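You operate a simulated robot arm through the tools that you are given. There is no shell and no other tool. Be economical: measure what you need, move in short steps, check, and stop when the job is done.

You are at the controls of a simulated two-armed robot. One attempt, no reset.

JOB
Take the beige cloth from the top of the wooden counter and lay it out flat on the top of the grey counter board.

It is judged by the outcome, as a careful person would: the job done as asked, and still so three seconds after it is handed in. It fails if anything else is knocked over, pushed out of place, dropped, spilled or broken. Flat cloth is picked up by pressing the open fingertips on it (5 to 10 N) and closing them slowly along it; thin cloth reads only 2 to 8 mm in the jaws.

ROBOT AND FRAMES
Two 7-joint arms with two-finger parallel grippers on one trunk, on a base that drives. Base frame: it is fixed to the floor where the robot stands at the start and does not move with it; the origin is under the middle of the robot, x ahead of it, y to its left, z up. Readings come in mm, rad, newtons and seconds.
The left shoulder is at the start at [50, 177, 1179], the right one opposite. With the tool pointing down near the work surface each hand reaches from about 100 to 680 mm from the robot's upright axis, wherever it stands, measured 20 degrees to its own side. Places, roughly: top of the grey counter board [600, -1000, 1100]. Payload 3.43 kg a hand.
The tool frame of a hand sits at the grasp point between the pads (the TCP): z along the fingers, y along the line on which they close. The tips reach 34 mm beyond it. The gripper opens to 128 mm. The fingers are 24 mm wide and 12 mm thick; the gripper's body (48 by 130 mm) begins 96 mm behind the TCP.
Orientation is that of the tool frame in the base frame, as a unit quaternion [w, x, y, z]. With the fingers straight down and closing along the base's y, the tool's x points along the base's -x, its y along +y and its z along -z.

CONTROLS
- The arms move only by the tool apply_moves. It takes "left_targets", "right_targets" or both (then of equal length, played together; a hand with none holds still); each is one flat list of numbers, 7 for each row, row after row: the turn, a rotation vector about the tool's x, y, z in units of 6 degrees (1.0 is 6 degrees), then the shift along the tool's x, y, z in units of 30 mm (1.0 is 30 mm), then the opening, from 0 (shut) to 1 (fully open). In form: [ax, ay, az, tx, ty, tz, claw, ax, ay, az, tx, ty, tz, claw, ...]. A call has 1 to 20 rows; each row shifts and turns the commanded pose from where the row before left it, along the tool's axes as they then stand. A call with a number of a shift or a turn outside -1 to 1 is refused whole. A row lasts 0.2 s, in which the tool goes at most 50 mm and 0.15 rad; a call with a longer step from one row to the next is refused whole, and so is a gripper value outside its range. Where a pose cannot be reached the arm comes as near as it can. A force on the tool above 40 N (or 10 N above the force at the start of the call, whichever is more), or a blocked arm, ends the call early, and 0.2 s more pass. The fingers move at their own pace (about 108 mm/s each) and stop on an object; they squeeze with about 21 N. The grip force told is the motor's: it shows also when the fingers shut on nothing. Time passes only in rows, and 0.2 s behind the last, so rows that do not move let the fingers close. It gives the time, the measured TCP pose, the force on the tool (base axes), the opening and the grip force at its end, in the units of the frame above (readings bear some noise), with the torque about the TCP (base axes, N m) and any sound that the robot's microphone picked up.
- Cameras (640 x 400 px; columns grow to the right, rows downward): "scene" is now at [153.1, -44, 1386.5]; the picture's right is [-0.54, -0.84, 0.00], its down [-0.13, 0.08, -0.99] and it looks along [0.83, -0.53, -0.15] (base axes); focal length 214 px, centre (320, 200). "left" rides on the left gripper at [76, 11, -160] in its tool frame; the picture's right is [-0.15, 0.99, 0.00], its down [-0.88, -0.13, -0.46] and it looks along [-0.45, -0.07, 0.89] (tool axes); focal length 234 px, centre (320, 200). "right" rides on the right gripper at [76, -11, -160] in its tool frame; the picture's right is [0.15, 0.99, 0.00], its down [-0.88, 0.13, -0.46] and it looks along [-0.45, 0.07, 0.89] (tool axes); focal length 234 px, centre (320, 200). There is no depth. A picture from a camera that has moved, and an enlarged one, comes with that camera's place and axes in the base frame and with its lens. The place of the scene camera against the robot may be out by one fixed shift of up to 12 mm in any direction.
- capture(camera): a new picture of that camera. It takes no simulated time.
- lift_body(by): slides the trunk up (or, below 0, down) by that many mm; the arms and the scene camera ride with it, the base frame stays. It gives what a move gives, with no picture.
- roll_base(legs): drives the robot by 1 to 6 legs, each [ahead, turn to the left] in mm and rad, along the robot's own axes; the way and the turn of a leg run together, so that a leg with both is an arc; at most 1500 mm and 3.142 rad a leg. The arms and the cameras ride along, it lands a little off, and it stops where it bumps. It gives what a move gives.
- head_to(pan, tilt): turns the head with the scene camera to pan (to the left, within 1.396 rad either way) and tilt (down, from -0.506 to 1.204), counted from straight ahead of the robot. It gives what a move gives.
- zoom(camera, box): a new picture of the part [left, top, right, bottom] of that camera's present view, enlarged. It takes no simulated time.
- hand_in(): hands the job in; it is judged then, once.

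Work in short steps. Places have to be worked out from the pictures, the camera data and where the tool is seen: move nearer, look again, correct. Check each grasp and each placing, and mend what went wrong. You have 120 turns and 108 pictures in all, those below and enlarged ones among them. Open the grippers and draw the arms clear of the work before you hand the job in, unless the task says otherwise; then end with one line.

The tools are called as a command line: name --argument value ..., lists and objects as JSON in quotes. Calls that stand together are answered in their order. apply_moves: Moves the arms, as the interface text tells. Its arguments: {"type":"object","properties":{"left_targets":{"type":"array","items":{"type":"number"}},"right_targets":{"type":"array","items":{"type":"number"}}},"required":[]} The other tools are called the same way: lift_body (by) slides the trunk up or down; roll_base (legs) drives the base; head_to (pan, tilt) turns the head that bears the scene camera; capture (camera) takes a picture; zoom (camera, box) takes an enlarged picture of a part of a camera's view; hand_in () hands the job in.

At the start:

```text
clock: 0.0
left_tool_pos: [303.8, -33.4, 1338.2]
left_tool_rot: [-0.001, -0.001, 1.0, -0.001]
left_force: [-0.1, 0.1, -0.6]
left_ft_torque: [0.01, 0.01, 0.04]
left_width: 127.9
left_finger_force: 0.1
right_tool_pos: [257.7, -269.3, 1278.7]
right_tool_rot: [0.0, 0.0, 1.0, 0.0]
right_force: [-0.2, 0.1, -0.5]
right_ft_torque: [0.01, 0.01, -0.01]
right_width: 128.0
right_finger_force: 0.1
trunk travel left (down, up): [-350.0, 51.0]
robot x, y, heading: [-1.7, 1.6, -0.001]
head pan, tilt: [-0.565, 0.15]
```

scene: 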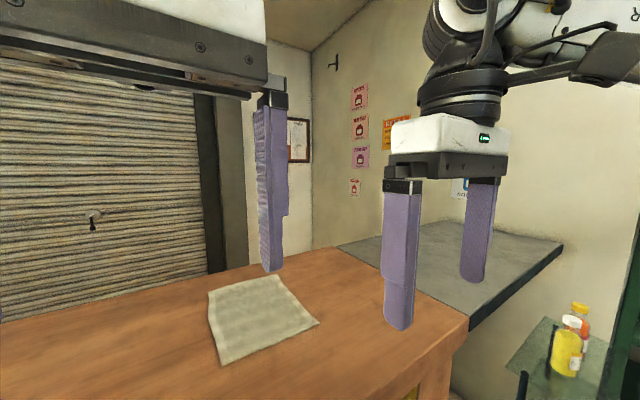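
right: 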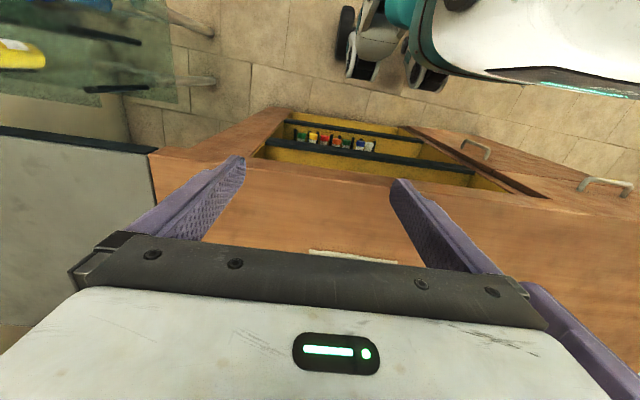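
left: 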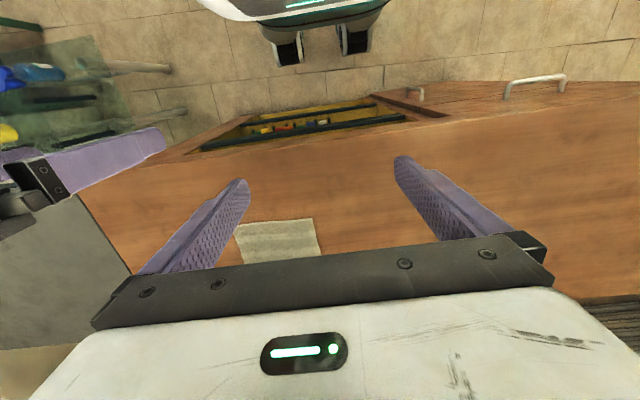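

The cloth works out at about x 475–700, y −250…−72, z≈1085. Before planning the drive, I look at the grey board and the floor to the right.

head_to --pan -1.2 --tilt 0.6

capture --camera "scene"

```text
clock: 1.0
left_tool_pos: [303.1, -33.5, 1337.0]
left_tool_rot: [0.0, -0.001, 1.0, -0.001]
left_force: [0.2, 0.2, 0.1]
left_ft_torque: [-0.02, 0.0, 0.0]
left_width: 128.0
left_finger_force: 0.1
right_tool_pos: [257.2, -270.1, 1279.1]
right_tool_rot: [0.0, 0.0, 1.0, 0.0]
right_force: [-0.2, -0.2, 0.1]
right_ft_torque: [-0.02, 0.02, -0.01]
right_width: 127.8
right_finger_force: 0.1
trunk travel left (down, up): [-350.0, 51.0]
robot x, y, heading: [-0.6, -0.9, 0.003]
head pan, tilt: [-1.201, 0.6]
```

```text
104 pictures are left
camera scene: at [106.8, -76.7, 1345.1], right [-0.93, -0.36, 0.0], down [-0.2, 0.53, -0.83], along [0.3, -0.77, -0.56], focal length 214 px, centre (320, 200)
```

scene: 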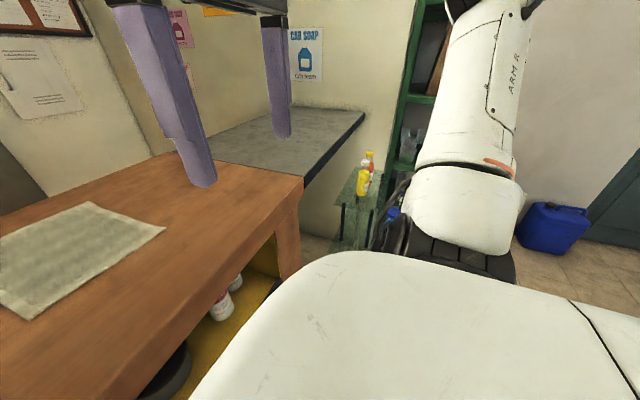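

The grey board runs from about x 310, y −480 back to y −1315, and the bottle table is near (225, −850). The robot will therefore work from about (0, −350). First I bring both hands over the cloth's near corners, with fingers partly closed.

apply_moves --left_targets '[0, 0, 0, -0.78, -0.215, 0.57, 0.3, 0, 0, 0, -0.78, -0.215, 0.57, 0.3, 0, 0, 0, -0.78, -0.215, 0.57, 0.3, 0, 0, 0, -0.78, -0.215, 0.57, 0.3, 0, 0, 0, -0.78, -0.215, 0.57, 0.3, 0, 0, 0, -0.78, -0.215, 0.57, 0.3, 0, 0, 0, -0.78, -0.215, 0.57, 0.3, 0, 0, 0, -0.78, -0.215, 0.57, 0.3]' --right_targets '[0, 0, 0, -0.97, 0.146, 0.33, 0.3, 0, 0, 0, -0.97, 0.146, 0.33, 0.3, 0, 0, 0, -0.97, 0.146, 0.33, 0.3, 0, 0, 0, -0.97, 0.146, 0.33, 0.3, 0, 0, 0, -0.97, 0.146, 0.33, 0.3, 0, 0, 0, -0.97, 0.146, 0.33, 0.3, 0, 0, 0, -0.97, 0.146, 0.33, 0.3, 0, 0, 0, -0.97, 0.146, 0.33, 0.3]'

head_to --pan -0.35 --tilt 0.6

capture --camera "scene"

capture --camera "left"

capture --camera "right"

```text
clock: 3.0
left_tool_pos: [511.1, -54.7, 1215.1]
left_tool_rot: [0.002, -0.034, 0.999, -0.023]
left_force: [0.9, -0.3, 0.3]
left_ft_torque: [0.03, -0.02, 0.01]
left_width: 38.4
left_finger_force: 0.1
right_tool_pos: [489.2, -232.3, 1201.3]
right_tool_rot: [0.001, -0.001, 1.0, 0.001]
right_force: [-0.5, -0.4, -0.4]
right_ft_torque: [0.03, 0.0, -0.04]
right_width: 38.7
right_finger_force: 0.0
trunk travel left (down, up): [-350.0, 51.0]
robot x, y, heading: [0.6, 1.1, 0.0]
head pan, tilt: [-1.201, 0.6]
stopped in row 8 (left hand): the arm was blocked; the commanded pose is now the measured one
```

```text
clock: 4.2
left_tool_pos: [510.3, -54.2, 1216.0]
left_tool_rot: [0.001, -0.033, 0.999, -0.022]
left_force: [0.3, 0.2, 0.1]
left_ft_torque: [0.01, 0.0, -0.03]
left_width: 38.2
left_finger_force: 0.1
right_tool_pos: [489.4, -232.2, 1199.9]
right_tool_rot: [0.0, 0.0, 1.0, 0.0]
right_force: [0.3, -0.2, 0.0]
right_ft_torque: [0.0, 0.01, -0.01]
right_width: 38.3
right_finger_force: 0.0
trunk travel left (down, up): [-350.0, 51.0]
robot x, y, heading: [-3.5, 1.6, 0.002]
head pan, tilt: [-0.351, 0.6]
```

```text
103 pictures are left
camera scene: at [157.9, -24.6, 1345.0], right [-0.34, -0.94, 0.0], down [-0.53, 0.19, -0.83], along [0.77, -0.28, -0.56], focal length 214 px, centre (320, 200)
```

scene: 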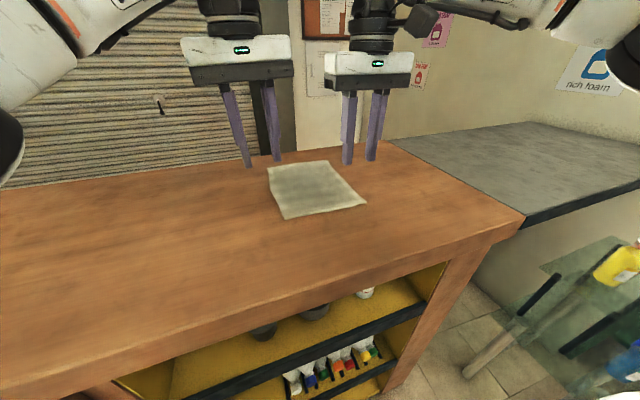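

```text
102 pictures are left
camera left: at [433.7, -40.9, 1374.3], right [0.08, 1.0, -0.04], down [0.89, -0.05, 0.46], along [0.46, -0.08, -0.89], focal length 234 px, centre (320, 200)
```

left: 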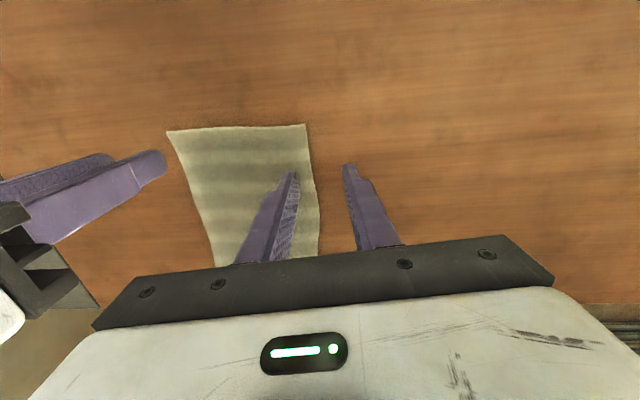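

```text
101 pictures are left
camera right: at [414.7, -244.0, 1360.0], right [-0.15, 0.99, 0.0], down [0.88, 0.13, 0.46], along [0.45, 0.07, -0.89], focal length 234 px, centre (320, 200)
```

right: 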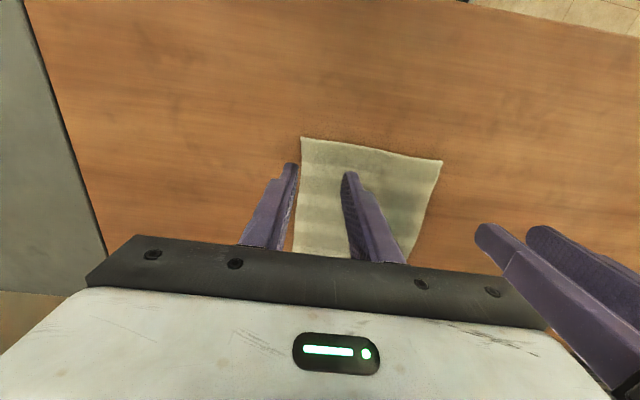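

The left arm blocks when it reaches across the body, so I turn the base right by about 19° to centre the cloth. The near corners are at about (480, −78) and (478, −255), z≈1075–1085.

roll_base --legs '[[0, -0.33]]'

```text
clock: 5.6
left_tool_pos: [465.0, -216.6, 1216.1]
left_tool_rot: [-0.002, 0.133, 0.991, -0.023]
left_force: [-0.3, 0.0, 0.0]
left_ft_torque: [0.03, -0.03, 0.0]
left_width: 38.3
left_finger_force: 0.0
right_tool_pos: [387.7, -379.6, 1200.3]
right_tool_rot: [0.0, 0.165, 0.986, 0.002]
right_force: [-0.9, 0.1, -0.4]
right_ft_torque: [0.04, 0.01, -0.03]
right_width: 38.4
right_finger_force: 0.1
trunk travel left (down, up): [-350.0, 51.0]
robot x, y, heading: [-1.5, 0.8, -0.334]
head pan, tilt: [-0.351, 0.6]
```

Both pinch points are too close together for the 130 mm bodies side by side. I yaw the hands so they close along base x, with the wrist cameras facing outwards.

apply_moves --left_targets '[0, 0, 0.658, 0, 0, 0, 0.3, 0, 0, 0.658, 0, 0, 0, 0.3, 0, 0, 0.658, 0, 0, 0, 0.3, 0, 0, 0.658, 0, 0, 0, 0.3, 0, 0, 0.658, 0, 0, 0, 0.3, 0, 0, 0.658, 0, 0, 0, 0.3, 0, 0, 0.658, 0, 0, 0, 0.3, 0, 0, 0.658, 0, 0, 0, 0.3, 0, 0, 0.658, 0, 0, 0, 0.3, 0, 0, 0.658, 0, 0, 0, 0.3, 0, 0, 0.658, 0, 0, 0, 0.3, 0, 0, 0.658, 0, 0, 0, 0.3, 0, 0, 0.658, 0, 0, 0, 0.3, 0, 0, 0.658, 0, 0, 0, 0.3, 0, 0, 0.658, 0, 0, 0, 0.3, 0, 0, 0.658, 0, 0, 0, 0.3, 0, 0, 0.658, 0, 0, 0, 0.3, 0, 0, 0.658, 0, 0, 0, 0.3, 0, 0, 0.658, 0, 0, 0, 0.3]' --right_targets '[0, 0, -0.957, 0, 0, 0, 0.3, 0, 0, -0.957, 0, 0, 0, 0.3, 0, 0, -0.957, 0, 0, 0, 0.3, 0, 0, -0.957, 0, 0, 0, 0.3, 0, 0, -0.957, 0, 0, 0, 0.3, 0, 0, -0.957, 0, 0, 0, 0.3, 0, 0, -0.957, 0, 0, 0, 0.3, 0, 0, -0.957, 0, 0, 0, 0.3, 0, 0, -0.957, 0, 0, 0, 0.3, 0, 0, -0.957, 0, 0, 0, 0.3, 0, 0, -0.957, 0, 0, 0, 0.3, 0, 0, -0.957, 0, 0, 0, 0.3, 0, 0, -0.957, 0, 0, 0, 0.3, 0, 0, -0.957, 0, 0, 0, 0.3, 0, 0, -0.957, 0, 0, 0, 0.3, 0, 0, -0.957, 0, 0, 0, 0.3, 0, 0, -0.957, 0, 0, 0, 0.3, 0, 0, -0.957, 0, 0, 0, 0.3, 0, 0, -0.957, 0, 0, 0, 0.3]'

```text
clock: 9.6
left_tool_pos: [382.2, -173.4, 1180.5]
left_tool_rot: [0.013, 0.708, 0.706, -0.018]
left_force: [-0.3, -0.5, 0.1]
left_ft_torque: [-0.04, 0.0, 0.0]
left_width: 38.4
left_finger_force: 0.0
left hand out of reach, approached as far as the arm can: row 12, 13, 14, 15, 16, 17, 18, 19
right_tool_pos: [120.2, -206.9, 1205.1]
right_tool_rot: [0.001, -0.707, 0.708, -0.001]
right_force: [0.5, 0.4, -0.7]
right_ft_torque: [-0.02, 0.06, -0.05]
right_width: 37.7
right_finger_force: 0.0
right hand out of reach, approached as far as the arm can: row 7, 8, 9, 10, 11, 12, 13, 14, 15, 16, 17, 18, 19
trunk travel left (down, up): [-350.0, 51.0]
robot x, y, heading: [0.8, 5.0, -0.336]
head pan, tilt: [-0.351, 0.6]
```

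The 90° yaw isn't reachable that far out. A common 35° yaw still leaves clearance between the bodies, so I rotate back to tool x at about 145° for both.

apply_moves --left_targets '[0, 0, -0.4585, 0, 0, 0, 0.2, 0, 0, -0.4585, 0, 0, 0, 0.2, 0, 0, -0.4585, 0, 0, 0, 0.2, 0, 0, -0.4585, 0, 0, 0, 0.2, 0, 0, -0.4585, 0, 0, 0, 0.2, 0, 0, -0.4585, 0, 0, 0, 0.2, 0, 0, -0.4585, 0, 0, 0, 0.2, 0, 0, -0.4585, 0, 0, 0, 0.2, 0, 0, -0.4585, 0, 0, 0, 0.2, 0, 0, -0.4585, 0, 0, 0, 0.2, 0, 0, -0.4585, 0, 0, 0, 0.2, 0, 0, -0.4585, 0, 0, 0, 0.2, 0, 0, -0.4585, 0, 0, 0, 0.2, 0, 0, -0.4585, 0, 0, 0, 0.2, 0, 0, -0.4585, 0, 0, 0, 0.2, 0, 0, -0.4585, 0, 0, 0, 0.2, 0, 0, -0.4585, 0, 0, 0, 0.2, 0, 0, -0.4585, 0, 0, 0, 0.2, 0, 0, -0.4585, 0, 0, 0, 0.2, 0, 0, -0.4585, 0, 0, 0, 0.2]' --right_targets '[0, 0, 1, 0, 0, 0, 0.2, 0, 0, 1, 0, 0, 0, 0.2, 0, 0, 1, 0, 0, 0, 0.2, 0, 0, 1, 0, 0, 0, 0.2, 0, 0, 1, 0, 0, 0, 0.2, 0, 0, 1, 0, 0, 0, 0.2, 0, 0, 1, 0, 0, 0, 0.2, 0, 0, 1, 0, 0, 0, 0.2, 0, 0, 1, 0, 0, 0, 0.2, 0, 0, 1, 0, 0, 0, 0.2, 0, 0, 1, 0, 0, 0, 0.2, 0, 0, 1, 0, 0, 0, 0.2, 0, 0, 1, 0, 0, 0, 0.2, 0, 0, 1, 0, 0, 0, 0.2, 0, 0, 1, 0, 0, 0, 0.2, 0, 0, 1, 0, 0, 0, 0.2, 0, 0, 1, 0, 0, 0, 0.2, 0, 0, 1, 0, 0, 0, 0.2, 0, 0, 1, 0, 0, 0, 0.2, 0, 0, 1, 0, 0, 0, 0.2]'

```text
clock: 13.8
left_tool_pos: [382.9, -173.3, 1180.8]
left_tool_rot: [0.002, 0.302, 0.953, -0.023]
left_force: [0.1, -0.6, 0.3]
left_ft_torque: [0.02, 0.03, -0.03]
left_width: 25.7
left_finger_force: 0.2
right_tool_pos: [122.3, -207.9, 1203.8]
right_tool_rot: [0.0, 0.259, 0.966, 0.002]
right_force: [-0.1, -0.3, 0.2]
right_ft_torque: [0.04, 0.02, 0.01]
right_width: 25.4
right_finger_force: 0.1
trunk travel left (down, up): [-350.0, 51.0]
robot x, y, heading: [1.2, -2.0, -0.334]
head pan, tilt: [-0.351, 0.6]
```

The rotation is done and both poses are tracked. Next I move both hands out over the pinch points, left (505, −103) and right (505, −230), at about 1180.

apply_moves --left_targets '[-0.42, 0.13, 0, -0.165, 0.354, 0, 0.2, 0, 0, 0, -0.165, 0.354, 0, 0.2, 0, 0, 0, -0.165, 0.354, 0, 0.2, 0, 0, 0, -0.165, 0.354, 0, 0.2, 0, 0, 0, -0.165, 0.354, 0, 0.2, 0, 0, 0, -0.165, 0.354, 0, 0.2, 0, 0, 0, -0.165, 0.354, 0, 0.2, 0, 0, 0, -0.165, 0.354, 0, 0.2, 0, 0, 0, -0.165, 0.354, 0, 0.2, 0, 0, 0, -0.165, 0.354, 0, 0.2, 0, 0, 0, -0.165, 0.354, 0, 0.2, 0, 0, 0, -0.165, 0.354, 0, 0.2]' --right_targets '[0, 0, 0, -0.952, 0.479, 0.067, 0.2, 0, 0, 0, -0.952, 0.479, 0.067, 0.2, 0, 0, 0, -0.952, 0.479, 0.067, 0.2, 0, 0, 0, -0.952, 0.479, 0.067, 0.2, 0, 0, 0, -0.952, 0.479, 0.067, 0.2, 0, 0, 0, -0.952, 0.479, 0.067, 0.2, 0, 0, 0, -0.952, 0.479, 0.067, 0.2, 0, 0, 0, -0.952, 0.479, 0.067, 0.2, 0, 0, 0, -0.952, 0.479, 0.067, 0.2, 0, 0, 0, -0.952, 0.479, 0.067, 0.2, 0, 0, 0, -0.952, 0.479, 0.067, 0.2, 0, 0, 0.83, -0.952, 0.479, 0.067, 0.2]'

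capture --camera "left"

capture --camera "right"

capture --camera "scene"

```text
clock: 16.4
left_tool_pos: [505.2, -105.9, 1182.3]
left_tool_rot: [0.002, 0.302, 0.953, 0.0]
left_force: [0.5, -0.5, -0.1]
left_ft_torque: [0.02, 0.02, 0.0]
left_width: 25.7
left_finger_force: 0.0
right_tool_pos: [369.9, -315.7, 1203.3]
right_tool_rot: [0.001, 0.302, 0.953, 0.002]
right_force: [0.0, -0.5, -0.1]
right_ft_torque: [0.06, -0.01, -0.01]
right_width: 25.5
right_finger_force: 0.0
right hand out of reach, approached as far as the arm can: row 6, 7, 8, 9, 10, 11, 12
trunk travel left (down, up): [-350.0, 51.0]
robot x, y, heading: [-1.7, 2.4, -0.332]
head pan, tilt: [-0.351, 0.6]
```

```text
100 pictures are left
camera left: at [449.2, -51.7, 1339.6], right [0.69, 0.72, 0.0], down [0.64, -0.61, 0.46], along [0.33, -0.32, -0.89], focal length 234 px, centre (320, 200)
```

left: 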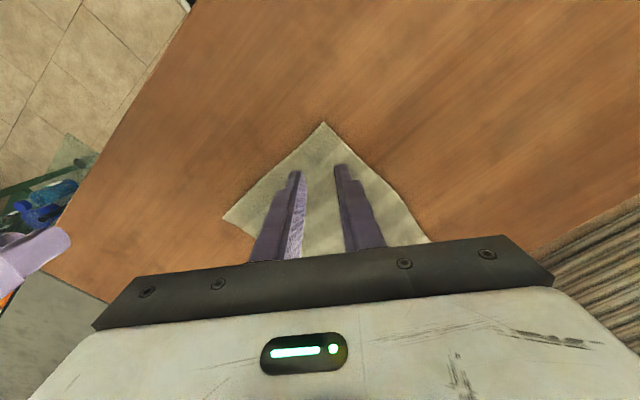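

```text
99 pictures are left
camera right: at [301.5, -280.9, 1363.5], right [0.45, 0.89, 0.0], down [0.79, -0.4, 0.46], along [0.41, -0.2, -0.89], focal length 234 px, centre (320, 200)
```

right: 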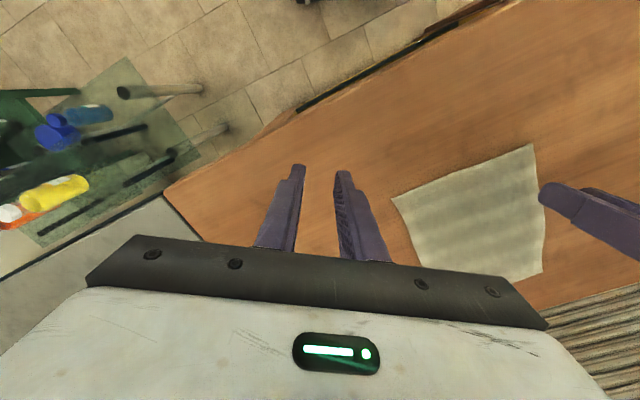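

```text
98 pictures are left
camera scene: at [140.2, -73.1, 1344.9], right [-0.63, -0.78, 0.0], down [-0.44, 0.36, -0.82], along [0.64, -0.52, -0.57], focal length 214 px, centre (320, 200)
```

scene: 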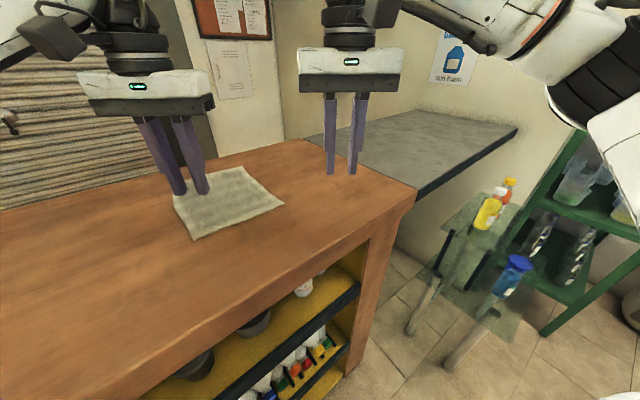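

In this yaw the right arm can't reach the near-right corner. I will stand square to the cloth instead (robot at y≈−165, heading 0) and use nominal hands with narrow openings. First I retract and raise the hands and undo the yaw.

apply_moves --left_targets '[0, 0, -0.45, 0.6, 0, -0.6, 0.2, 0, 0, -0.45, 0.6, 0, -0.6, 0.2, 0, 0, -0.45, 0.6, 0, -0.6, 0.2, 0, 0, -0.45, 0.6, 0, -0.6, 0.2, 0, 0, -0.45, 0.6, 0, -0.6, 0.2, 0, 0, -0.45, 0.6, 0, -0.6, 0.2]' --right_targets '[0, 0, -0.45, 0.3, 0, -0.6, 0.2, 0, 0, -0.45, 0.3, 0, -0.6, 0.2, 0, 0, -0.45, 0.3, 0, -0.6, 0.2, 0, 0, -0.45, 0.3, 0, -0.6, 0.2, 0, 0, -0.45, 0.3, 0, -0.6, 0.2, 0, 0, -0.45, 0.3, 0, -0.6, 0.2]'

roll_base --legs '[[-60, 0], [0, -0.6]]'

head_to --pan -0.6 --tilt 0.8

capture --camera "scene"

```text
clock: 17.8
left_tool_pos: [407.9, -53.0, 1288.1]
left_tool_rot: [0.003, 0.165, 0.986, -0.001]
left_force: [-0.6, -1.2, 0.3]
left_ft_torque: [-0.01, -0.03, 0.02]
left_width: 25.4
left_finger_force: 0.1
right_tool_pos: [299.7, -303.0, 1298.4]
right_tool_rot: [0.002, 0.161, 0.987, 0.001]
right_force: [0.2, 0.3, 0.9]
right_ft_torque: [0.0, -0.03, -0.01]
right_width: 25.7
right_finger_force: 0.0
right hand out of reach, approached as far as the arm can: row 1, 2, 3, 4, 5, 6
trunk travel left (down, up): [-350.0, 51.0]
robot x, y, heading: [-0.4, 0.9, -0.333]
head pan, tilt: [-0.351, 0.6]
```

```text
clock: 20.4
left_tool_pos: [250.8, -256.2, 1288.9]
left_tool_rot: [0.002, 0.449, 0.893, -0.001]
left_force: [0.3, -1.4, 0.1]
left_ft_torque: [0.0, 0.0, 0.0]
left_width: 25.6
left_finger_force: 0.1
right_tool_pos: [20.4, -401.5, 1298.2]
right_tool_rot: [0.002, 0.447, 0.895, -0.001]
right_force: [-0.1, 0.1, -0.1]
right_ft_torque: [-0.01, -0.02, 0.02]
right_width: 25.6
right_finger_force: 0.1
trunk travel left (down, up): [-350.0, 51.0]
robot x, y, heading: [-56.6, 20.0, -0.935]
head pan, tilt: [-0.351, 0.6]
```

```text
clock: 21.2
left_tool_pos: [252.8, -255.2, 1288.2]
left_tool_rot: [0.003, 0.449, 0.894, -0.001]
left_force: [-0.7, 0.8, 0.3]
left_ft_torque: [0.03, -0.01, -0.02]
left_width: 25.4
left_finger_force: 0.0
right_tool_pos: [20.6, -401.8, 1297.6]
right_tool_rot: [0.001, 0.447, 0.895, 0.002]
right_force: [0.3, 0.2, 0.6]
right_ft_torque: [-0.02, -0.02, -0.01]
right_width: 25.8
right_finger_force: 0.1
trunk travel left (down, up): [-350.0, 51.0]
robot x, y, heading: [-58.3, 24.2, -0.938]
head pan, tilt: [-0.6, 0.799]
```

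```text
97 pictures are left
camera scene: at [-6.3, -111.6, 1328.2], right [-1.0, -0.04, 0.0], down [-0.03, 0.72, -0.7], along [0.03, -0.7, -0.72], focal length 214 px, centre (320, 200)
```

scene: 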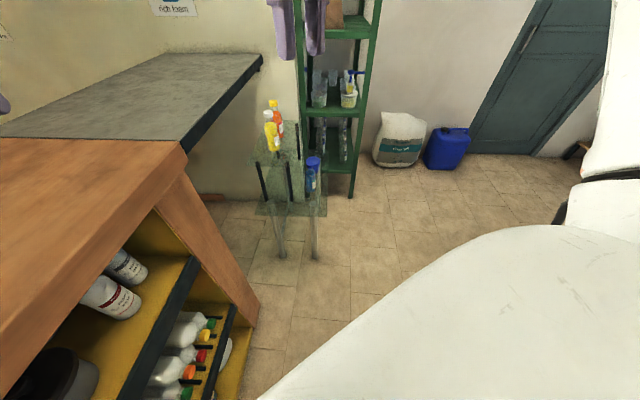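

The floor is clear ahead and the table legs are at y≲−840. I sidestep the base to y≈−166, facing the cloth squarely.

roll_base --legs '[[0, -0.633], [190, 0], [0, 1.571], [55, 0]]'

head_to --pan 0 --tilt 0.6

capture --camera "scene"

```text
clock: 28.8
left_tool_pos: [405.8, -87.0, 1288.8]
left_tool_rot: [0.002, 0.0, 1.0, -0.001]
left_force: [0.0, -0.2, -0.4]
left_ft_torque: [0.0, 0.02, -0.03]
left_width: 25.7
left_finger_force: 0.1
right_tool_pos: [386.0, -357.2, 1297.6]
right_tool_rot: [0.0, -0.003, 1.0, 0.001]
right_force: [0.9, 0.1, -0.2]
right_ft_torque: [0.0, 0.05, 0.01]
right_width: 25.8
right_finger_force: 0.0
trunk travel left (down, up): [-350.0, 51.0]
robot x, y, heading: [0.8, -166.3, 0.005]
head pan, tilt: [-0.6, 0.799]
```

```text
clock: 29.8
left_tool_pos: [405.6, -86.9, 1288.3]
left_tool_rot: [0.002, 0.001, 1.0, 0.001]
left_force: [-0.2, -0.2, -0.5]
left_ft_torque: [-0.01, 0.04, 0.04]
left_width: 25.7
left_finger_force: 0.1
right_tool_pos: [384.3, -357.9, 1297.4]
right_tool_rot: [0.001, -0.003, 1.0, 0.0]
right_force: [1.3, 0.2, -0.4]
right_ft_torque: [-0.03, -0.03, -0.01]
right_width: 25.4
right_finger_force: 0.1
trunk travel left (down, up): [-350.0, 51.0]
robot x, y, heading: [0.5, -166.6, 0.001]
head pan, tilt: [0.0, 0.6]
```

```text
96 pictures are left
camera scene: at [163.4, -163.0, 1345.0], right [0.0, -1.0, 0.0], down [-0.57, 0.0, -0.82], along [0.82, 0.0, -0.57], focal length 214 px, centre (320, 200)
```

scene: 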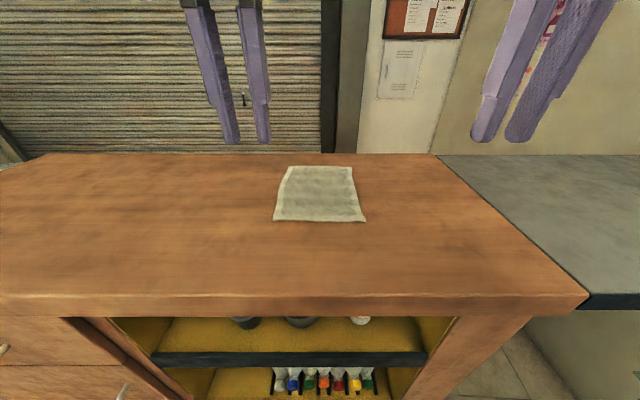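

I'm now square to the cloth, whose near corners are at about (479, −75) and (479, −253). I lower the hands over the pinch points, tilted about 3° outward for clearance.

apply_moves --left_targets '[0, 0, 0, -0.51, -0.045, 0.71, 0.15, 0, 0, 0, -0.51, -0.045, 0.71, 0.15, 0, 0, 0, -0.51, -0.045, 0.71, 0.15, 0, 0, 0, -0.51, -0.045, 0.71, 0.15, 0, 0, 0, -0.51, -0.045, 0.71, 0.15, 0.5, 0, 0, -0.51, -0.045, 0.71, 0.15]' --right_targets '[0, 0, 0, -0.63, 0.667, 0.76, 0.15, 0, 0, 0, -0.63, 0.667, 0.76, 0.15, 0, 0, 0, -0.63, 0.667, 0.76, 0.15, 0, 0, 0, -0.63, 0.667, 0.76, 0.15, 0, 0, 0, -0.63, 0.667, 0.76, 0.15, -0.5, 0, 0, -0.63, 0.667, 0.76, 0.15]'

capture --camera "left"

capture --camera "right"

capture --camera "scene"

```text
clock: 31.2
left_tool_pos: [497.8, -93.1, 1160.2]
left_tool_rot: [0.002, 0.0, 1.0, -0.026]
left_force: [0.5, 0.9, -0.3]
left_ft_torque: [-0.01, -0.02, 0.02]
left_width: 19.0
left_finger_force: 0.0
right_tool_pos: [443.0, -320.3, 1171.9]
right_tool_rot: [0.001, -0.003, 1.0, 0.011]
right_force: [0.8, 0.2, -0.2]
right_ft_torque: [-0.02, -0.02, -0.01]
right_width: 18.8
right_finger_force: 0.1
right hand out of reach, approached as far as the arm can: row 1, 2, 3, 4, 5, 6
trunk travel left (down, up): [-350.0, 51.0]
robot x, y, heading: [-0.2, -166.9, 0.0]
head pan, tilt: [0.0, 0.6]
```

```text
95 pictures are left
camera left: at [420.7, -73.0, 1318.9], right [0.15, 0.99, -0.05], down [0.88, -0.11, 0.47], along [0.46, -0.11, -0.88], focal length 234 px, centre (320, 200)
```

left: 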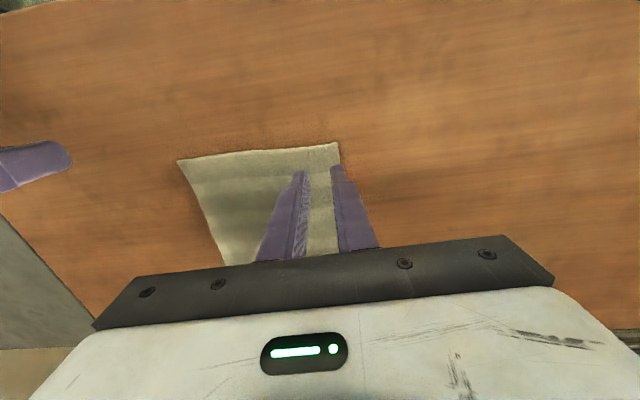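

```text
94 pictures are left
camera right: at [368.1, -335.1, 1331.2], right [-0.15, 0.99, 0.02], down [0.88, 0.13, 0.46], along [0.45, 0.09, -0.89], focal length 234 px, centre (320, 200)
```

right: 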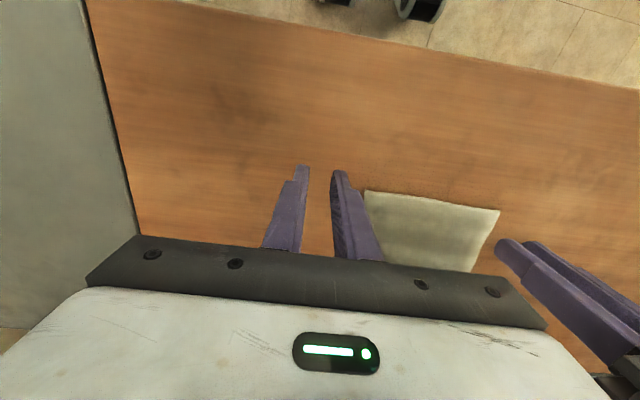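

```text
93 pictures are left
camera scene: at [163.3, -162.3, 1345.1], right [0.0, -1.0, 0.0], down [-0.56, 0.0, -0.83], along [0.83, 0.0, -0.56], focal length 214 px, centre (320, 200)
```

scene: 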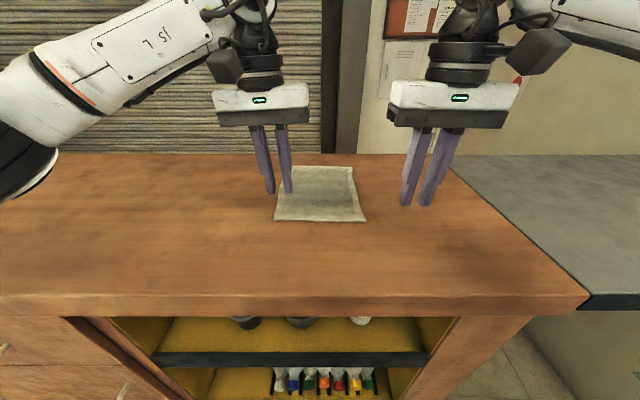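

The right arm is in an awkward elbow-up configuration and can't come in. I take it back to its starting pose relative to the robot to try to reset the elbow.

apply_moves --right_targets '[0.22, 0, 0, 0.77, -0.48, -0.45, 0.15, 0, 0, 0, 0.77, -0.48, -0.45, 0.15, 0, 0, 0, 0.77, -0.48, -0.45, 0.15, 0, 0, 0, 0.77, -0.48, -0.45, 0.15, 0, 0, 0, 0.77, -0.48, -0.45, 0.15, 0, 0, 0, 0.77, -0.48, -0.45, 0.15, 0, 0, 0, 0.77, -0.48, -0.45, 0.15, 0, 0, 0, 0.77, -0.48, -0.45, 0.15]'

head_to --pan -0.7 --tilt 0.2

capture --camera "scene"

```text
clock: 33.0
left_tool_pos: [497.8, -94.0, 1161.1]
left_tool_rot: [0.003, 0.0, 1.0, -0.026]
left_force: [-0.4, 0.1, -0.1]
left_ft_torque: [-0.01, -0.01, -0.01]
left_width: 19.2
left_finger_force: 0.1
right_tool_pos: [259.6, -442.2, 1275.3]
right_tool_rot: [0.001, -0.003, 1.0, 0.016]
right_force: [0.3, -0.3, -0.5]
right_ft_torque: [0.03, -0.01, 0.0]
right_width: 19.5
right_finger_force: 0.1
trunk travel left (down, up): [-350.0, 51.0]
robot x, y, heading: [3.2, -166.9, 0.001]
head pan, tilt: [0.0, 0.6]
```

```text
clock: 34.1
left_tool_pos: [497.4, -93.2, 1161.2]
left_tool_rot: [0.003, 0.0, 1.0, -0.026]
left_force: [-1.0, -0.3, -0.5]
left_ft_torque: [0.01, 0.03, 0.0]
left_width: 19.1
left_finger_force: 0.2
right_tool_pos: [259.9, -441.0, 1273.8]
right_tool_rot: [0.0, -0.004, 1.0, 0.016]
right_force: [-0.2, 0.6, 0.5]
right_ft_torque: [0.01, -0.01, -0.02]
right_width: 19.2
right_finger_force: 0.0
trunk travel left (down, up): [-350.0, 51.0]
robot x, y, heading: [1.8, -167.6, -0.003]
head pan, tilt: [-0.7, 0.201]
```

```text
92 pictures are left
camera scene: at [146.4, -222.9, 1381.8], right [-0.64, -0.77, 0.0], down [-0.15, 0.13, -0.98], along [0.75, -0.63, -0.2], focal length 214 px, centre (320, 200)
```

scene: 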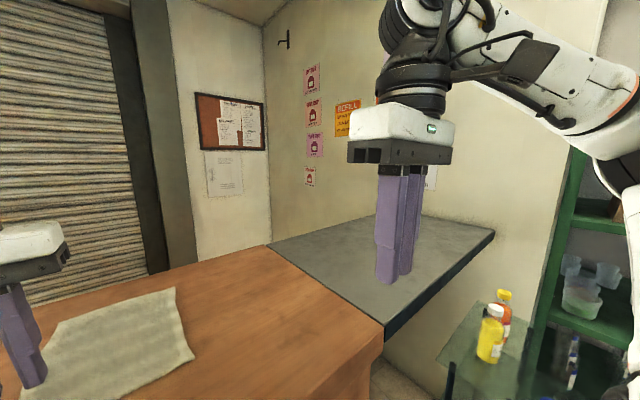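

Next I try the mirror of the left arm's starting approach: bring the right hand toward the midline close to the body, then extend.

apply_moves --right_targets '[0.03, 0, 0, -0.15, 0.87, -0.22, 0.15, 0.03, 0, 0, -0.15, 0.87, -0.22, 0.15, 0.03, 0, 0, -0.15, 0.87, -0.22, 0.15, 0.03, 0, 0, -0.15, 0.87, -0.22, 0.15, 0.03, 0, 0, -0.15, 0.87, -0.22, 0.15, 0.03, 0, 0, -0.15, 0.87, -0.22, 0.15, 0.03, 0, 0, -0.15, 0.87, -0.22, 0.15, 0.03, 0, 0, -0.15, 0.87, -0.22, 0.15]'

capture --camera "scene"

```text
clock: 35.9
left_tool_pos: [497.3, -93.8, 1161.3]
left_tool_rot: [0.003, 0.0, 1.0, -0.026]
left_force: [-0.6, 0.5, 0.0]
left_ft_torque: [0.02, -0.04, 0.02]
left_width: 19.3
left_finger_force: 0.2
right_tool_pos: [279.7, -308.4, 1307.6]
right_tool_rot: [0.001, -0.003, 1.0, 0.004]
right_force: [0.0, 0.5, -0.4]
right_ft_torque: [0.0, 0.0, 0.04]
right_width: 19.4
right_finger_force: 0.2
right hand out of reach, approached as far as the arm can: row 6, 7, 8
trunk travel left (down, up): [-350.0, 51.0]
robot x, y, heading: [0.6, -171.6, -0.002]
head pan, tilt: [-0.7, 0.201]
```

```text
91 pictures are left
camera scene: at [146.0, -222.9, 1381.8], right [-0.64, -0.77, 0.0], down [-0.15, 0.13, -0.98], along [0.75, -0.63, -0.2], focal length 214 px, centre (320, 200)
```

scene: 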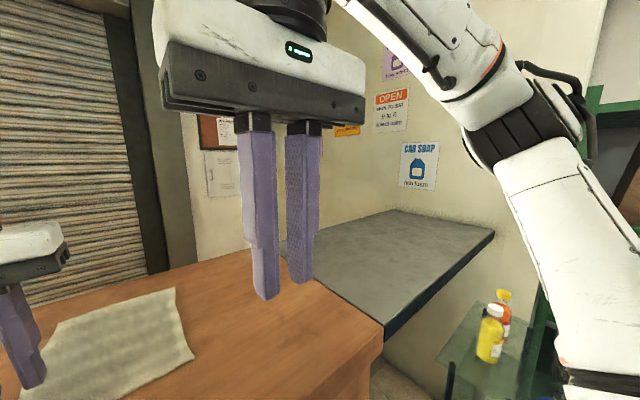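

The limit sits near 140 mm right of centre. I test whether yawing the hand outward releases it.

apply_moves --right_targets '[0, 0, -1, 0, 0, 0, 0.15, 0, 0, -1, 0, 0, 0, 0.15, 0, 0, -1, 0, 0, 0, 0.15, 0, 0, -1, 0, 0, 0, 0.15, 0, 0, 0, -0.3, 0.75, 0, 0.15, 0, 0, 0, -0.3, 0.75, 0, 0.15, 0, 0, 0, -0.3, 0.75, 0, 0.15]'

```text
clock: 37.5
left_tool_pos: [498.0, -92.1, 1161.2]
left_tool_rot: [0.003, 0.0, 1.0, -0.027]
left_force: [-0.5, -0.4, -0.3]
left_ft_torque: [0.04, -0.01, 0.02]
left_width: 18.9
left_finger_force: 0.0
right_tool_pos: [272.4, -301.8, 1302.9]
right_tool_rot: [0.001, -0.21, 0.978, 0.003]
right_force: [-0.3, 0.1, -0.6]
right_ft_torque: [0.0, 0.0, 0.0]
right_width: 19.3
right_finger_force: 0.1
right hand out of reach, approached as far as the arm can: row 5, 6, 7
trunk travel left (down, up): [-350.0, 51.0]
robot x, y, heading: [0.2, -169.8, 0.003]
head pan, tilt: [-0.7, 0.201]
```

That made no difference. I test the opposite yaw.

apply_moves --right_targets '[0, 0, 1, 0, 0, 0, 0.15, 0, 0, 1, 0, 0, 0, 0.15, 0, 0, 1, 0, 0, 0, 0.15, 0, 0, 1, 0, 0, 0, 0.15, 0, 0, 1, 0, 0, 0, 0.15, 0, 0, 1, 0, 0, 0, 0.15, 0, 0, 1, 0, 0, 0, 0.15, 0, 0, 1, 0, 0, 0, 0.15, 0, 0, 0, 0.3, 0.75, 0, 0.15, 0, 0, 0, 0.3, 0.75, 0, 0.15, 0, 0, 0, 0.3, 0.75, 0, 0.15, 0, 0, 0, 0.3, 0.75, 0, 0.15]'

capture --camera "scene"

capture --camera "right"

```text
clock: 40.1
left_tool_pos: [496.9, -93.4, 1160.3]
left_tool_rot: [0.002, 0.0, 1.0, -0.026]
left_force: [-0.2, 0.0, 0.4]
left_ft_torque: [-0.02, -0.01, -0.03]
left_width: 19.3
left_finger_force: 0.1
right_tool_pos: [266.0, -298.2, 1293.3]
right_tool_rot: [0.0, 0.205, 0.979, 0.003]
right_force: [0.2, -0.8, 0.3]
right_ft_torque: [0.02, -0.02, 0.0]
right_width: 19.3
right_finger_force: 0.1
right hand out of reach, approached as far as the arm can: row 9, 10, 11, 12
trunk travel left (down, up): [-350.0, 51.0]
robot x, y, heading: [3.0, -167.5, 0.004]
head pan, tilt: [-0.7, 0.201]
```

```text
90 pictures are left
camera scene: at [146.4, -222.9, 1381.8], right [-0.64, -0.77, 0.0], down [-0.15, 0.13, -0.98], along [0.75, -0.63, -0.2], focal length 214 px, centre (320, 200)
```

scene: 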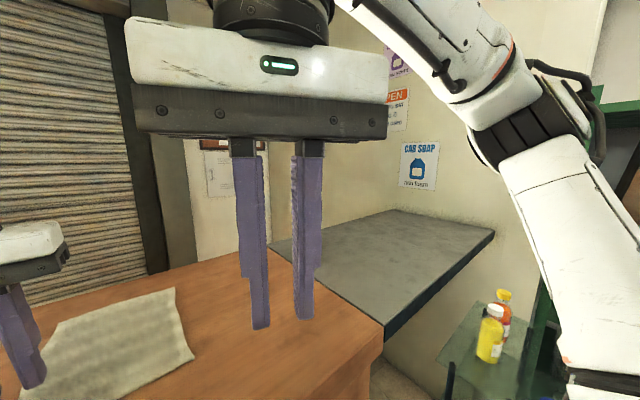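

```text
89 pictures are left
camera right: at [192.9, -278.3, 1453.2], right [0.26, 0.96, 0.01], down [0.86, -0.24, 0.46], along [0.44, -0.11, -0.89], focal length 234 px, centre (320, 200)
```

right: 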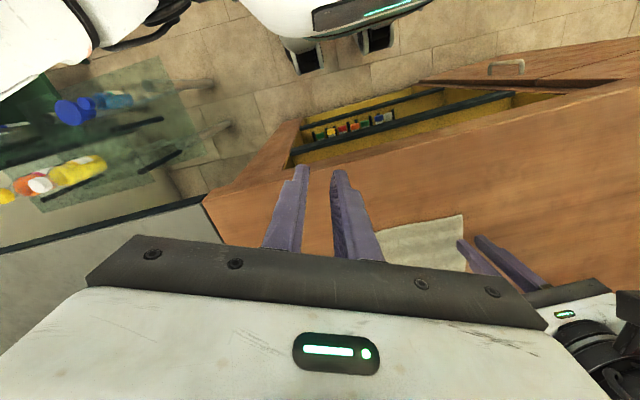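

The right arm stays stuck near y'≈−150 while the left can cross the midline. So I shift the base to y≈−63, which gives hand lines of left −32 and right −175. First I restore the yaw and raise the hands.

apply_moves --left_targets '[0, 0, 0, 0.4, 0, -0.9, 0.15, 0, 0, 0, 0.4, 0, -0.9, 0.15, 0, 0, 0, 0.4, 0, -0.9, 0.15, 0, 0, 0, 0.4, 0, -0.9, 0.15, 0, 0, 0, 0, 0, 0, 0.15]' --right_targets '[0, 0, -0.79, 0, -0.5, 0, 0.15, 0, 0, -0.79, 0, -0.5, 0, 0.15, 0, 0, -0.79, 0, -0.5, 0, 0.15, 0, 0, -0.79, 0, -0.5, 0, 0.15, 0, 0, -0.79, 0, -0.5, 0, 0.15]'

roll_base --legs '[[-50, 0], [0, -1.571], [-104, 0], [0, 1.571], [50, 0]]'

```text
clock: 41.3
left_tool_pos: [449.6, -88.3, 1268.6]
left_tool_rot: [0.002, 0.001, 1.0, -0.026]
left_force: [-0.2, 0.4, 0.7]
left_ft_torque: [-0.01, 0.01, -0.01]
left_width: 19.4
left_finger_force: 0.1
right_tool_pos: [248.4, -371.1, 1292.7]
right_tool_rot: [0.001, 0.0, 1.0, 0.002]
right_force: [-0.1, -0.7, -0.5]
right_ft_torque: [0.01, 0.02, -0.01]
right_width: 18.9
right_finger_force: 0.1
trunk travel left (down, up): [-350.0, 51.0]
robot x, y, heading: [0.0, -170.3, 0.0]
head pan, tilt: [-0.7, 0.201]
```

```text
clock: 51.1
left_tool_pos: [450.9, 6.9, 1268.6]
left_tool_rot: [0.001, 0.008, 1.0, -0.026]
left_force: [0.9, -0.5, 0.1]
left_ft_torque: [-0.01, 0.04, -0.02]
left_width: 19.5
left_finger_force: 0.0
right_tool_pos: [245.5, -270.5, 1292.5]
right_tool_rot: [0.001, 0.008, 1.0, 0.004]
right_force: [1.1, -0.3, -0.9]
right_ft_torque: [0.0, 0.07, -0.02]
right_width: 19.0
right_finger_force: 0.1
trunk travel left (down, up): [-350.0, 51.0]
robot x, y, heading: [-2.8, -62.6, -0.013]
head pan, tilt: [-0.7, 0.201]
```

Base is at y≈−63. Moving both hands to above the pinch points.

apply_moves --left_targets '[0, 0, 0, -0.153, -0.34, 0.36, 0.15, 0, 0, 0, -0.153, -0.34, 0.36, 0.15, 0, 0, 0, -0.153, -0.34, 0.36, 0.15, 0, 0, 0, -0.153, -0.34, 0.36, 0.15, 0, 0, 0, -0.153, -0.34, 0.36, 0.15, 0, 0, 0, -0.153, -0.34, 0.36, 0.15, 0, 0, 0, -0.153, -0.34, 0.36, 0.15, 0, 0, 0, -0.153, -0.34, 0.36, 0.15, 0, 0, 0, -0.153, -0.34, 0.36, 0.15, 0, 0, 0, -0.153, -0.34, 0.36, 0.15]' --right_targets '[0, 0, 0, -0.838, 0.108, 0.44, 0.15, 0, 0, 0, -0.838, 0.108, 0.44, 0.15, 0, 0, 0, -0.838, 0.108, 0.44, 0.15, 0, 0, 0, -0.838, 0.108, 0.44, 0.15, 0, 0, 0, -0.838, 0.108, 0.44, 0.15, 0, 0, 0, -0.838, 0.108, 0.44, 0.15, 0, 0, 0, -0.838, 0.108, 0.44, 0.15, 0, 0, 0, -0.838, 0.108, 0.44, 0.15, 0, 0, 0, -0.838, 0.108, 0.44, 0.15, -0.5, 0, 0, -0.838, 0.108, 0.44, 0.15]'

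capture --camera "left"

capture --camera "right"

```text
clock: 53.4
left_tool_pos: [493.8, -100.8, 1164.8]
left_tool_rot: [0.003, 0.008, 1.0, -0.026]
left_force: [0.0, -0.6, -0.1]
left_ft_torque: [0.02, 0.0, 0.01]
left_width: 19.2
left_finger_force: 0.1
right_tool_pos: [491.9, -252.1, 1158.3]
right_tool_rot: [0.002, 0.009, 1.0, 0.03]
right_force: [0.5, 0.2, -0.2]
right_ft_torque: [0.0, 0.05, -0.01]
right_width: 19.2
right_finger_force: 0.1
right hand out of reach, approached as far as the arm can: row 9, 10
trunk travel left (down, up): [-350.0, 51.0]
robot x, y, heading: [0.7, -64.8, -0.017]
head pan, tilt: [-0.7, 0.201]
```

```text
88 pictures are left
camera left: at [418.9, -80.1, 1323.8], right [0.16, 0.99, -0.05], down [0.88, -0.12, 0.47], along [0.45, -0.12, -0.88], focal length 234 px, centre (320, 200)
```

left: 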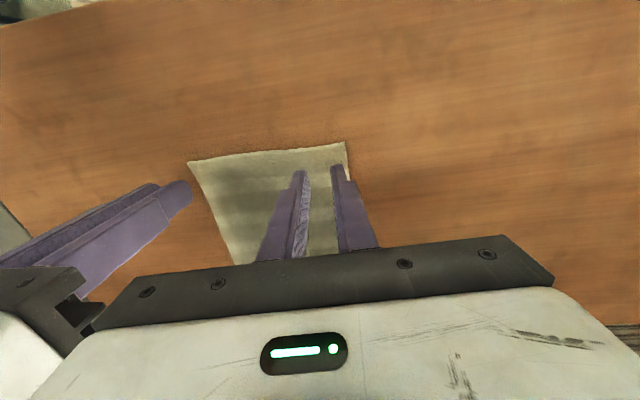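

```text
87 pictures are left
camera right: at [414.9, -270.6, 1316.4], right [-0.13, 0.99, 0.06], down [0.88, 0.09, 0.47], along [0.46, 0.11, -0.88], focal length 234 px, centre (320, 200)
```

right: 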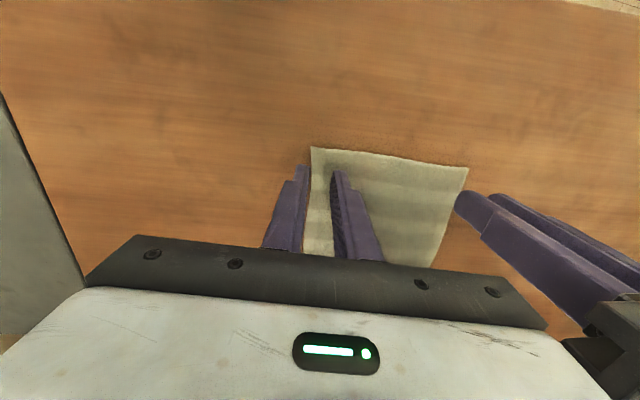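

The right hand is 14 mm short of its pinch line. A small base turn to the left brings both hands over.

roll_base --legs '[[0, 0.034]]'

```text
clock: 54.1
left_tool_pos: [495.8, -83.9, 1166.3]
left_tool_rot: [0.002, -0.009, 1.0, -0.026]
left_force: [0.2, 1.0, -0.3]
left_ft_torque: [-0.04, 0.01, 0.03]
left_width: 19.1
left_finger_force: 0.0
right_tool_pos: [497.9, -234.8, 1157.4]
right_tool_rot: [0.0, -0.009, 1.0, 0.03]
right_force: [0.3, 0.4, -0.3]
right_ft_torque: [-0.03, 0.01, -0.03]
right_width: 19.1
right_finger_force: 0.0
trunk travel left (down, up): [-350.0, 51.0]
robot x, y, heading: [-1.1, -64.8, 0.017]
head pan, tilt: [-0.7, 0.201]
```

Both hands are within a few mm. I lower the tips to about 10 mm above the cloth and nudge the left hand by −10 mm in y.

apply_moves --left_targets '[0, 0, 0, 0, -0.17, 0, 0.15, 0, 0, 0, 0, -0.17, 0.5, 0.15, 0, 0, 0, 0, 0, 0.5, 0.15, 0, 0, 0, 0, 0, 0.4, 0.15]' --right_targets '[0, 0, 0, 0, 0, 0, 0.15, 0, 0, 0, 0, 0, 0.4, 0.15, 0, 0, 0, 0, 0, 0.4, 0.15, 0, 0, 0, 0, 0, 0.3, 0.15]'

capture --camera "left"

capture --camera "right"

```text
clock: 55.1
left_tool_pos: [495.6, -97.0, 1124.9]
left_tool_rot: [0.002, -0.009, 1.0, -0.026]
left_force: [0.4, -0.2, 0.1]
left_ft_torque: [0.0, 0.0, 0.0]
left_width: 19.2
left_finger_force: 0.1
right_tool_pos: [496.9, -230.8, 1124.9]
right_tool_rot: [0.001, -0.009, 1.0, 0.03]
right_force: [0.5, 0.1, -0.4]
right_ft_torque: [0.0, 0.0, 0.03]
right_width: 19.1
right_finger_force: 0.1
trunk travel left (down, up): [-350.0, 51.0]
robot x, y, heading: [2.5, -69.6, 0.024]
head pan, tilt: [-0.7, 0.201]
```

```text
86 pictures are left
camera left: at [419.4, -78.5, 1282.2], right [0.13, 0.99, -0.05], down [0.88, -0.09, 0.47], along [0.46, -0.1, -0.88], focal length 234 px, centre (320, 200)
```

left: 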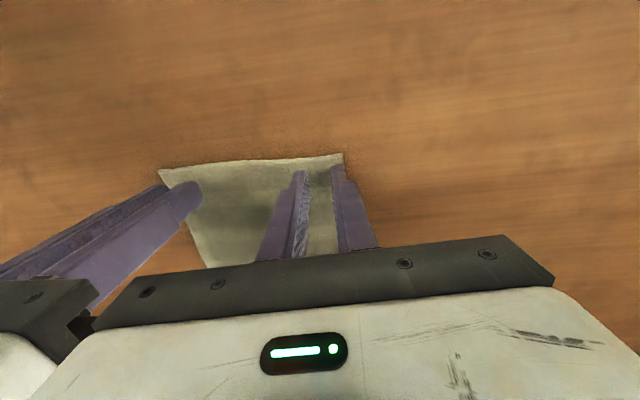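

```text
85 pictures are left
camera right: at [421.0, -253.9, 1283.3], right [-0.16, 0.98, 0.06], down [0.88, 0.12, 0.46], along [0.45, 0.13, -0.88], focal length 234 px, centre (320, 200)
```

right: 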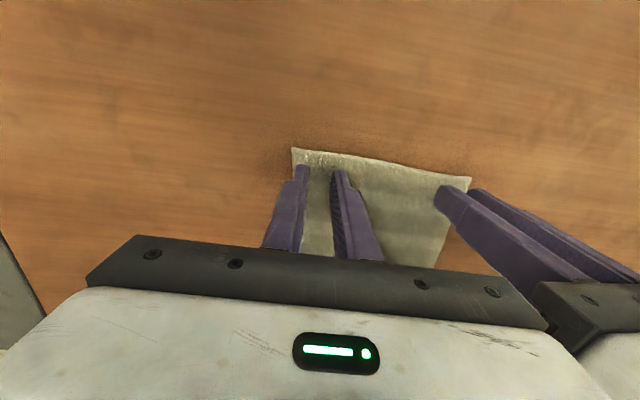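

Both fingertips are inside the corners. Descending slowly to contact.

apply_moves --left_targets '[0, 0, 0, 0, 0, 0.1, 0.15, 0, 0, 0, 0, 0, 0.1, 0.15, 0, 0, 0, 0, 0, 0.05, 0.15]' --right_targets '[0, 0, 0, 0, -0.1, 0.1, 0.15, 0, 0, 0, 0, 0, 0.1, 0.15, 0, 0, 0, 0, 0, 0.05, 0.15]'

```text
clock: 55.9
left_tool_pos: [496.4, -96.5, 1116.5]
left_tool_rot: [0.003, -0.009, 1.0, -0.027]
left_force: [-0.2, 0.1, 0.7]
left_ft_torque: [0.02, 0.02, 0.01]
left_width: 19.1
left_finger_force: 0.1
right_tool_pos: [496.8, -236.5, 1116.8]
right_tool_rot: [0.0, -0.009, 1.0, 0.029]
right_force: [-0.1, 0.2, -0.9]
right_ft_torque: [-0.04, 0.0, -0.02]
right_width: 19.0
right_finger_force: 0.0
trunk travel left (down, up): [-350.0, 51.0]
robot x, y, heading: [0.9, -65.2, 0.02]
head pan, tilt: [-0.7, 0.201]
```

Still no contact; continuing in small steps.

apply_moves --left_targets '[0, 0, 0, 0, 0, 0.08, 0.15, 0, 0, 0, 0, 0, 0.05, 0.15]' --right_targets '[0, 0, 0, 0, 0, 0.08, 0.15, 0, 0, 0, 0, 0, 0.05, 0.15]'

```text
clock: 56.5
left_tool_pos: [496.4, -97.5, 1112.6]
left_tool_rot: [0.003, -0.009, 1.0, -0.027]
left_force: [0.0, 0.8, -0.3]
left_ft_torque: [0.0, 0.01, 0.0]
left_width: 19.2
left_finger_force: 0.1
right_tool_pos: [497.0, -235.6, 1113.4]
right_tool_rot: [0.0, -0.009, 1.0, 0.029]
right_force: [0.1, 0.6, -0.4]
right_ft_torque: [0.02, 0.0, -0.03]
right_width: 19.1
right_finger_force: 0.1
trunk travel left (down, up): [-350.0, 51.0]
robot x, y, heading: [4.7, -66.2, 0.021]
head pan, tilt: [-0.7, 0.201]
```

apply_moves --left_targets '[0, 0, 0, 0, 0, 0.08, 0.15, 0, 0, 0, 0, 0, 0.05, 0.15]' --right_targets '[0, 0, 0, 0, 0, 0.08, 0.15, 0, 0, 0, 0, 0, 0.05, 0.15]'

```text
clock: 57.1
left_tool_pos: [497.4, -98.2, 1109.1]
left_tool_rot: [0.004, -0.008, 1.0, -0.027]
left_force: [-0.5, 0.1, 0.5]
left_ft_torque: [0.02, 0.04, -0.02]
left_width: 19.3
left_finger_force: 0.0
right_tool_pos: [497.0, -234.9, 1108.9]
right_tool_rot: [0.001, -0.008, 1.0, 0.03]
right_force: [-0.3, -0.6, 0.5]
right_ft_torque: [-0.05, -0.01, -0.01]
right_width: 19.4
right_finger_force: 0.3
trunk travel left (down, up): [-350.0, 51.0]
robot x, y, heading: [0.3, -64.8, 0.022]
head pan, tilt: [-0.7, 0.201]
```

Still free with the tips at about 1075; lowering further.

apply_moves --left_targets '[0, 0, 0, 0, 0, 0.08, 0.15, 0, 0, 0, 0, 0, 0.04, 0.15]' --right_targets '[0, 0, 0, 0, 0, 0.08, 0.15, 0, 0, 0, 0, 0, 0.04, 0.15]'

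zoom --camera "left" --box '[220, 120, 420, 270]'

```text
clock: 57.7
left_tool_pos: [495.9, -96.7, 1108.4]
left_tool_rot: [0.005, -0.008, 1.0, -0.027]
left_force: [1.8, 0.1, 10.2]
left_ft_torque: [0.13, -0.06, -0.03]
left_width: 19.3
left_finger_force: 0.0
right_tool_pos: [495.9, -234.4, 1107.0]
right_tool_rot: [0.004, -0.008, 1.0, 0.03]
right_force: [2.8, -1.8, 10.5]
right_ft_torque: [-0.18, -0.09, 0.0]
right_width: 19.6
right_finger_force: 0.4
trunk travel left (down, up): [-350.0, 51.0]
robot x, y, heading: [1.0, -67.1, 0.02]
head pan, tilt: [-0.7, 0.201]
```

```text
2.67 times, centred on (320, 195) of left
camera zoom: at [418.9, -78.5, 1265.4], right [0.13, 0.99, -0.05], down [0.88, -0.09, 0.47], along [0.46, -0.11, -0.88], focal length 624 px, centre (320, 213)
```

zoom: 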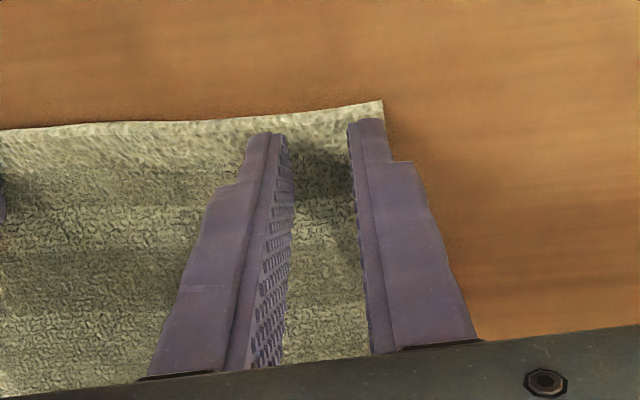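

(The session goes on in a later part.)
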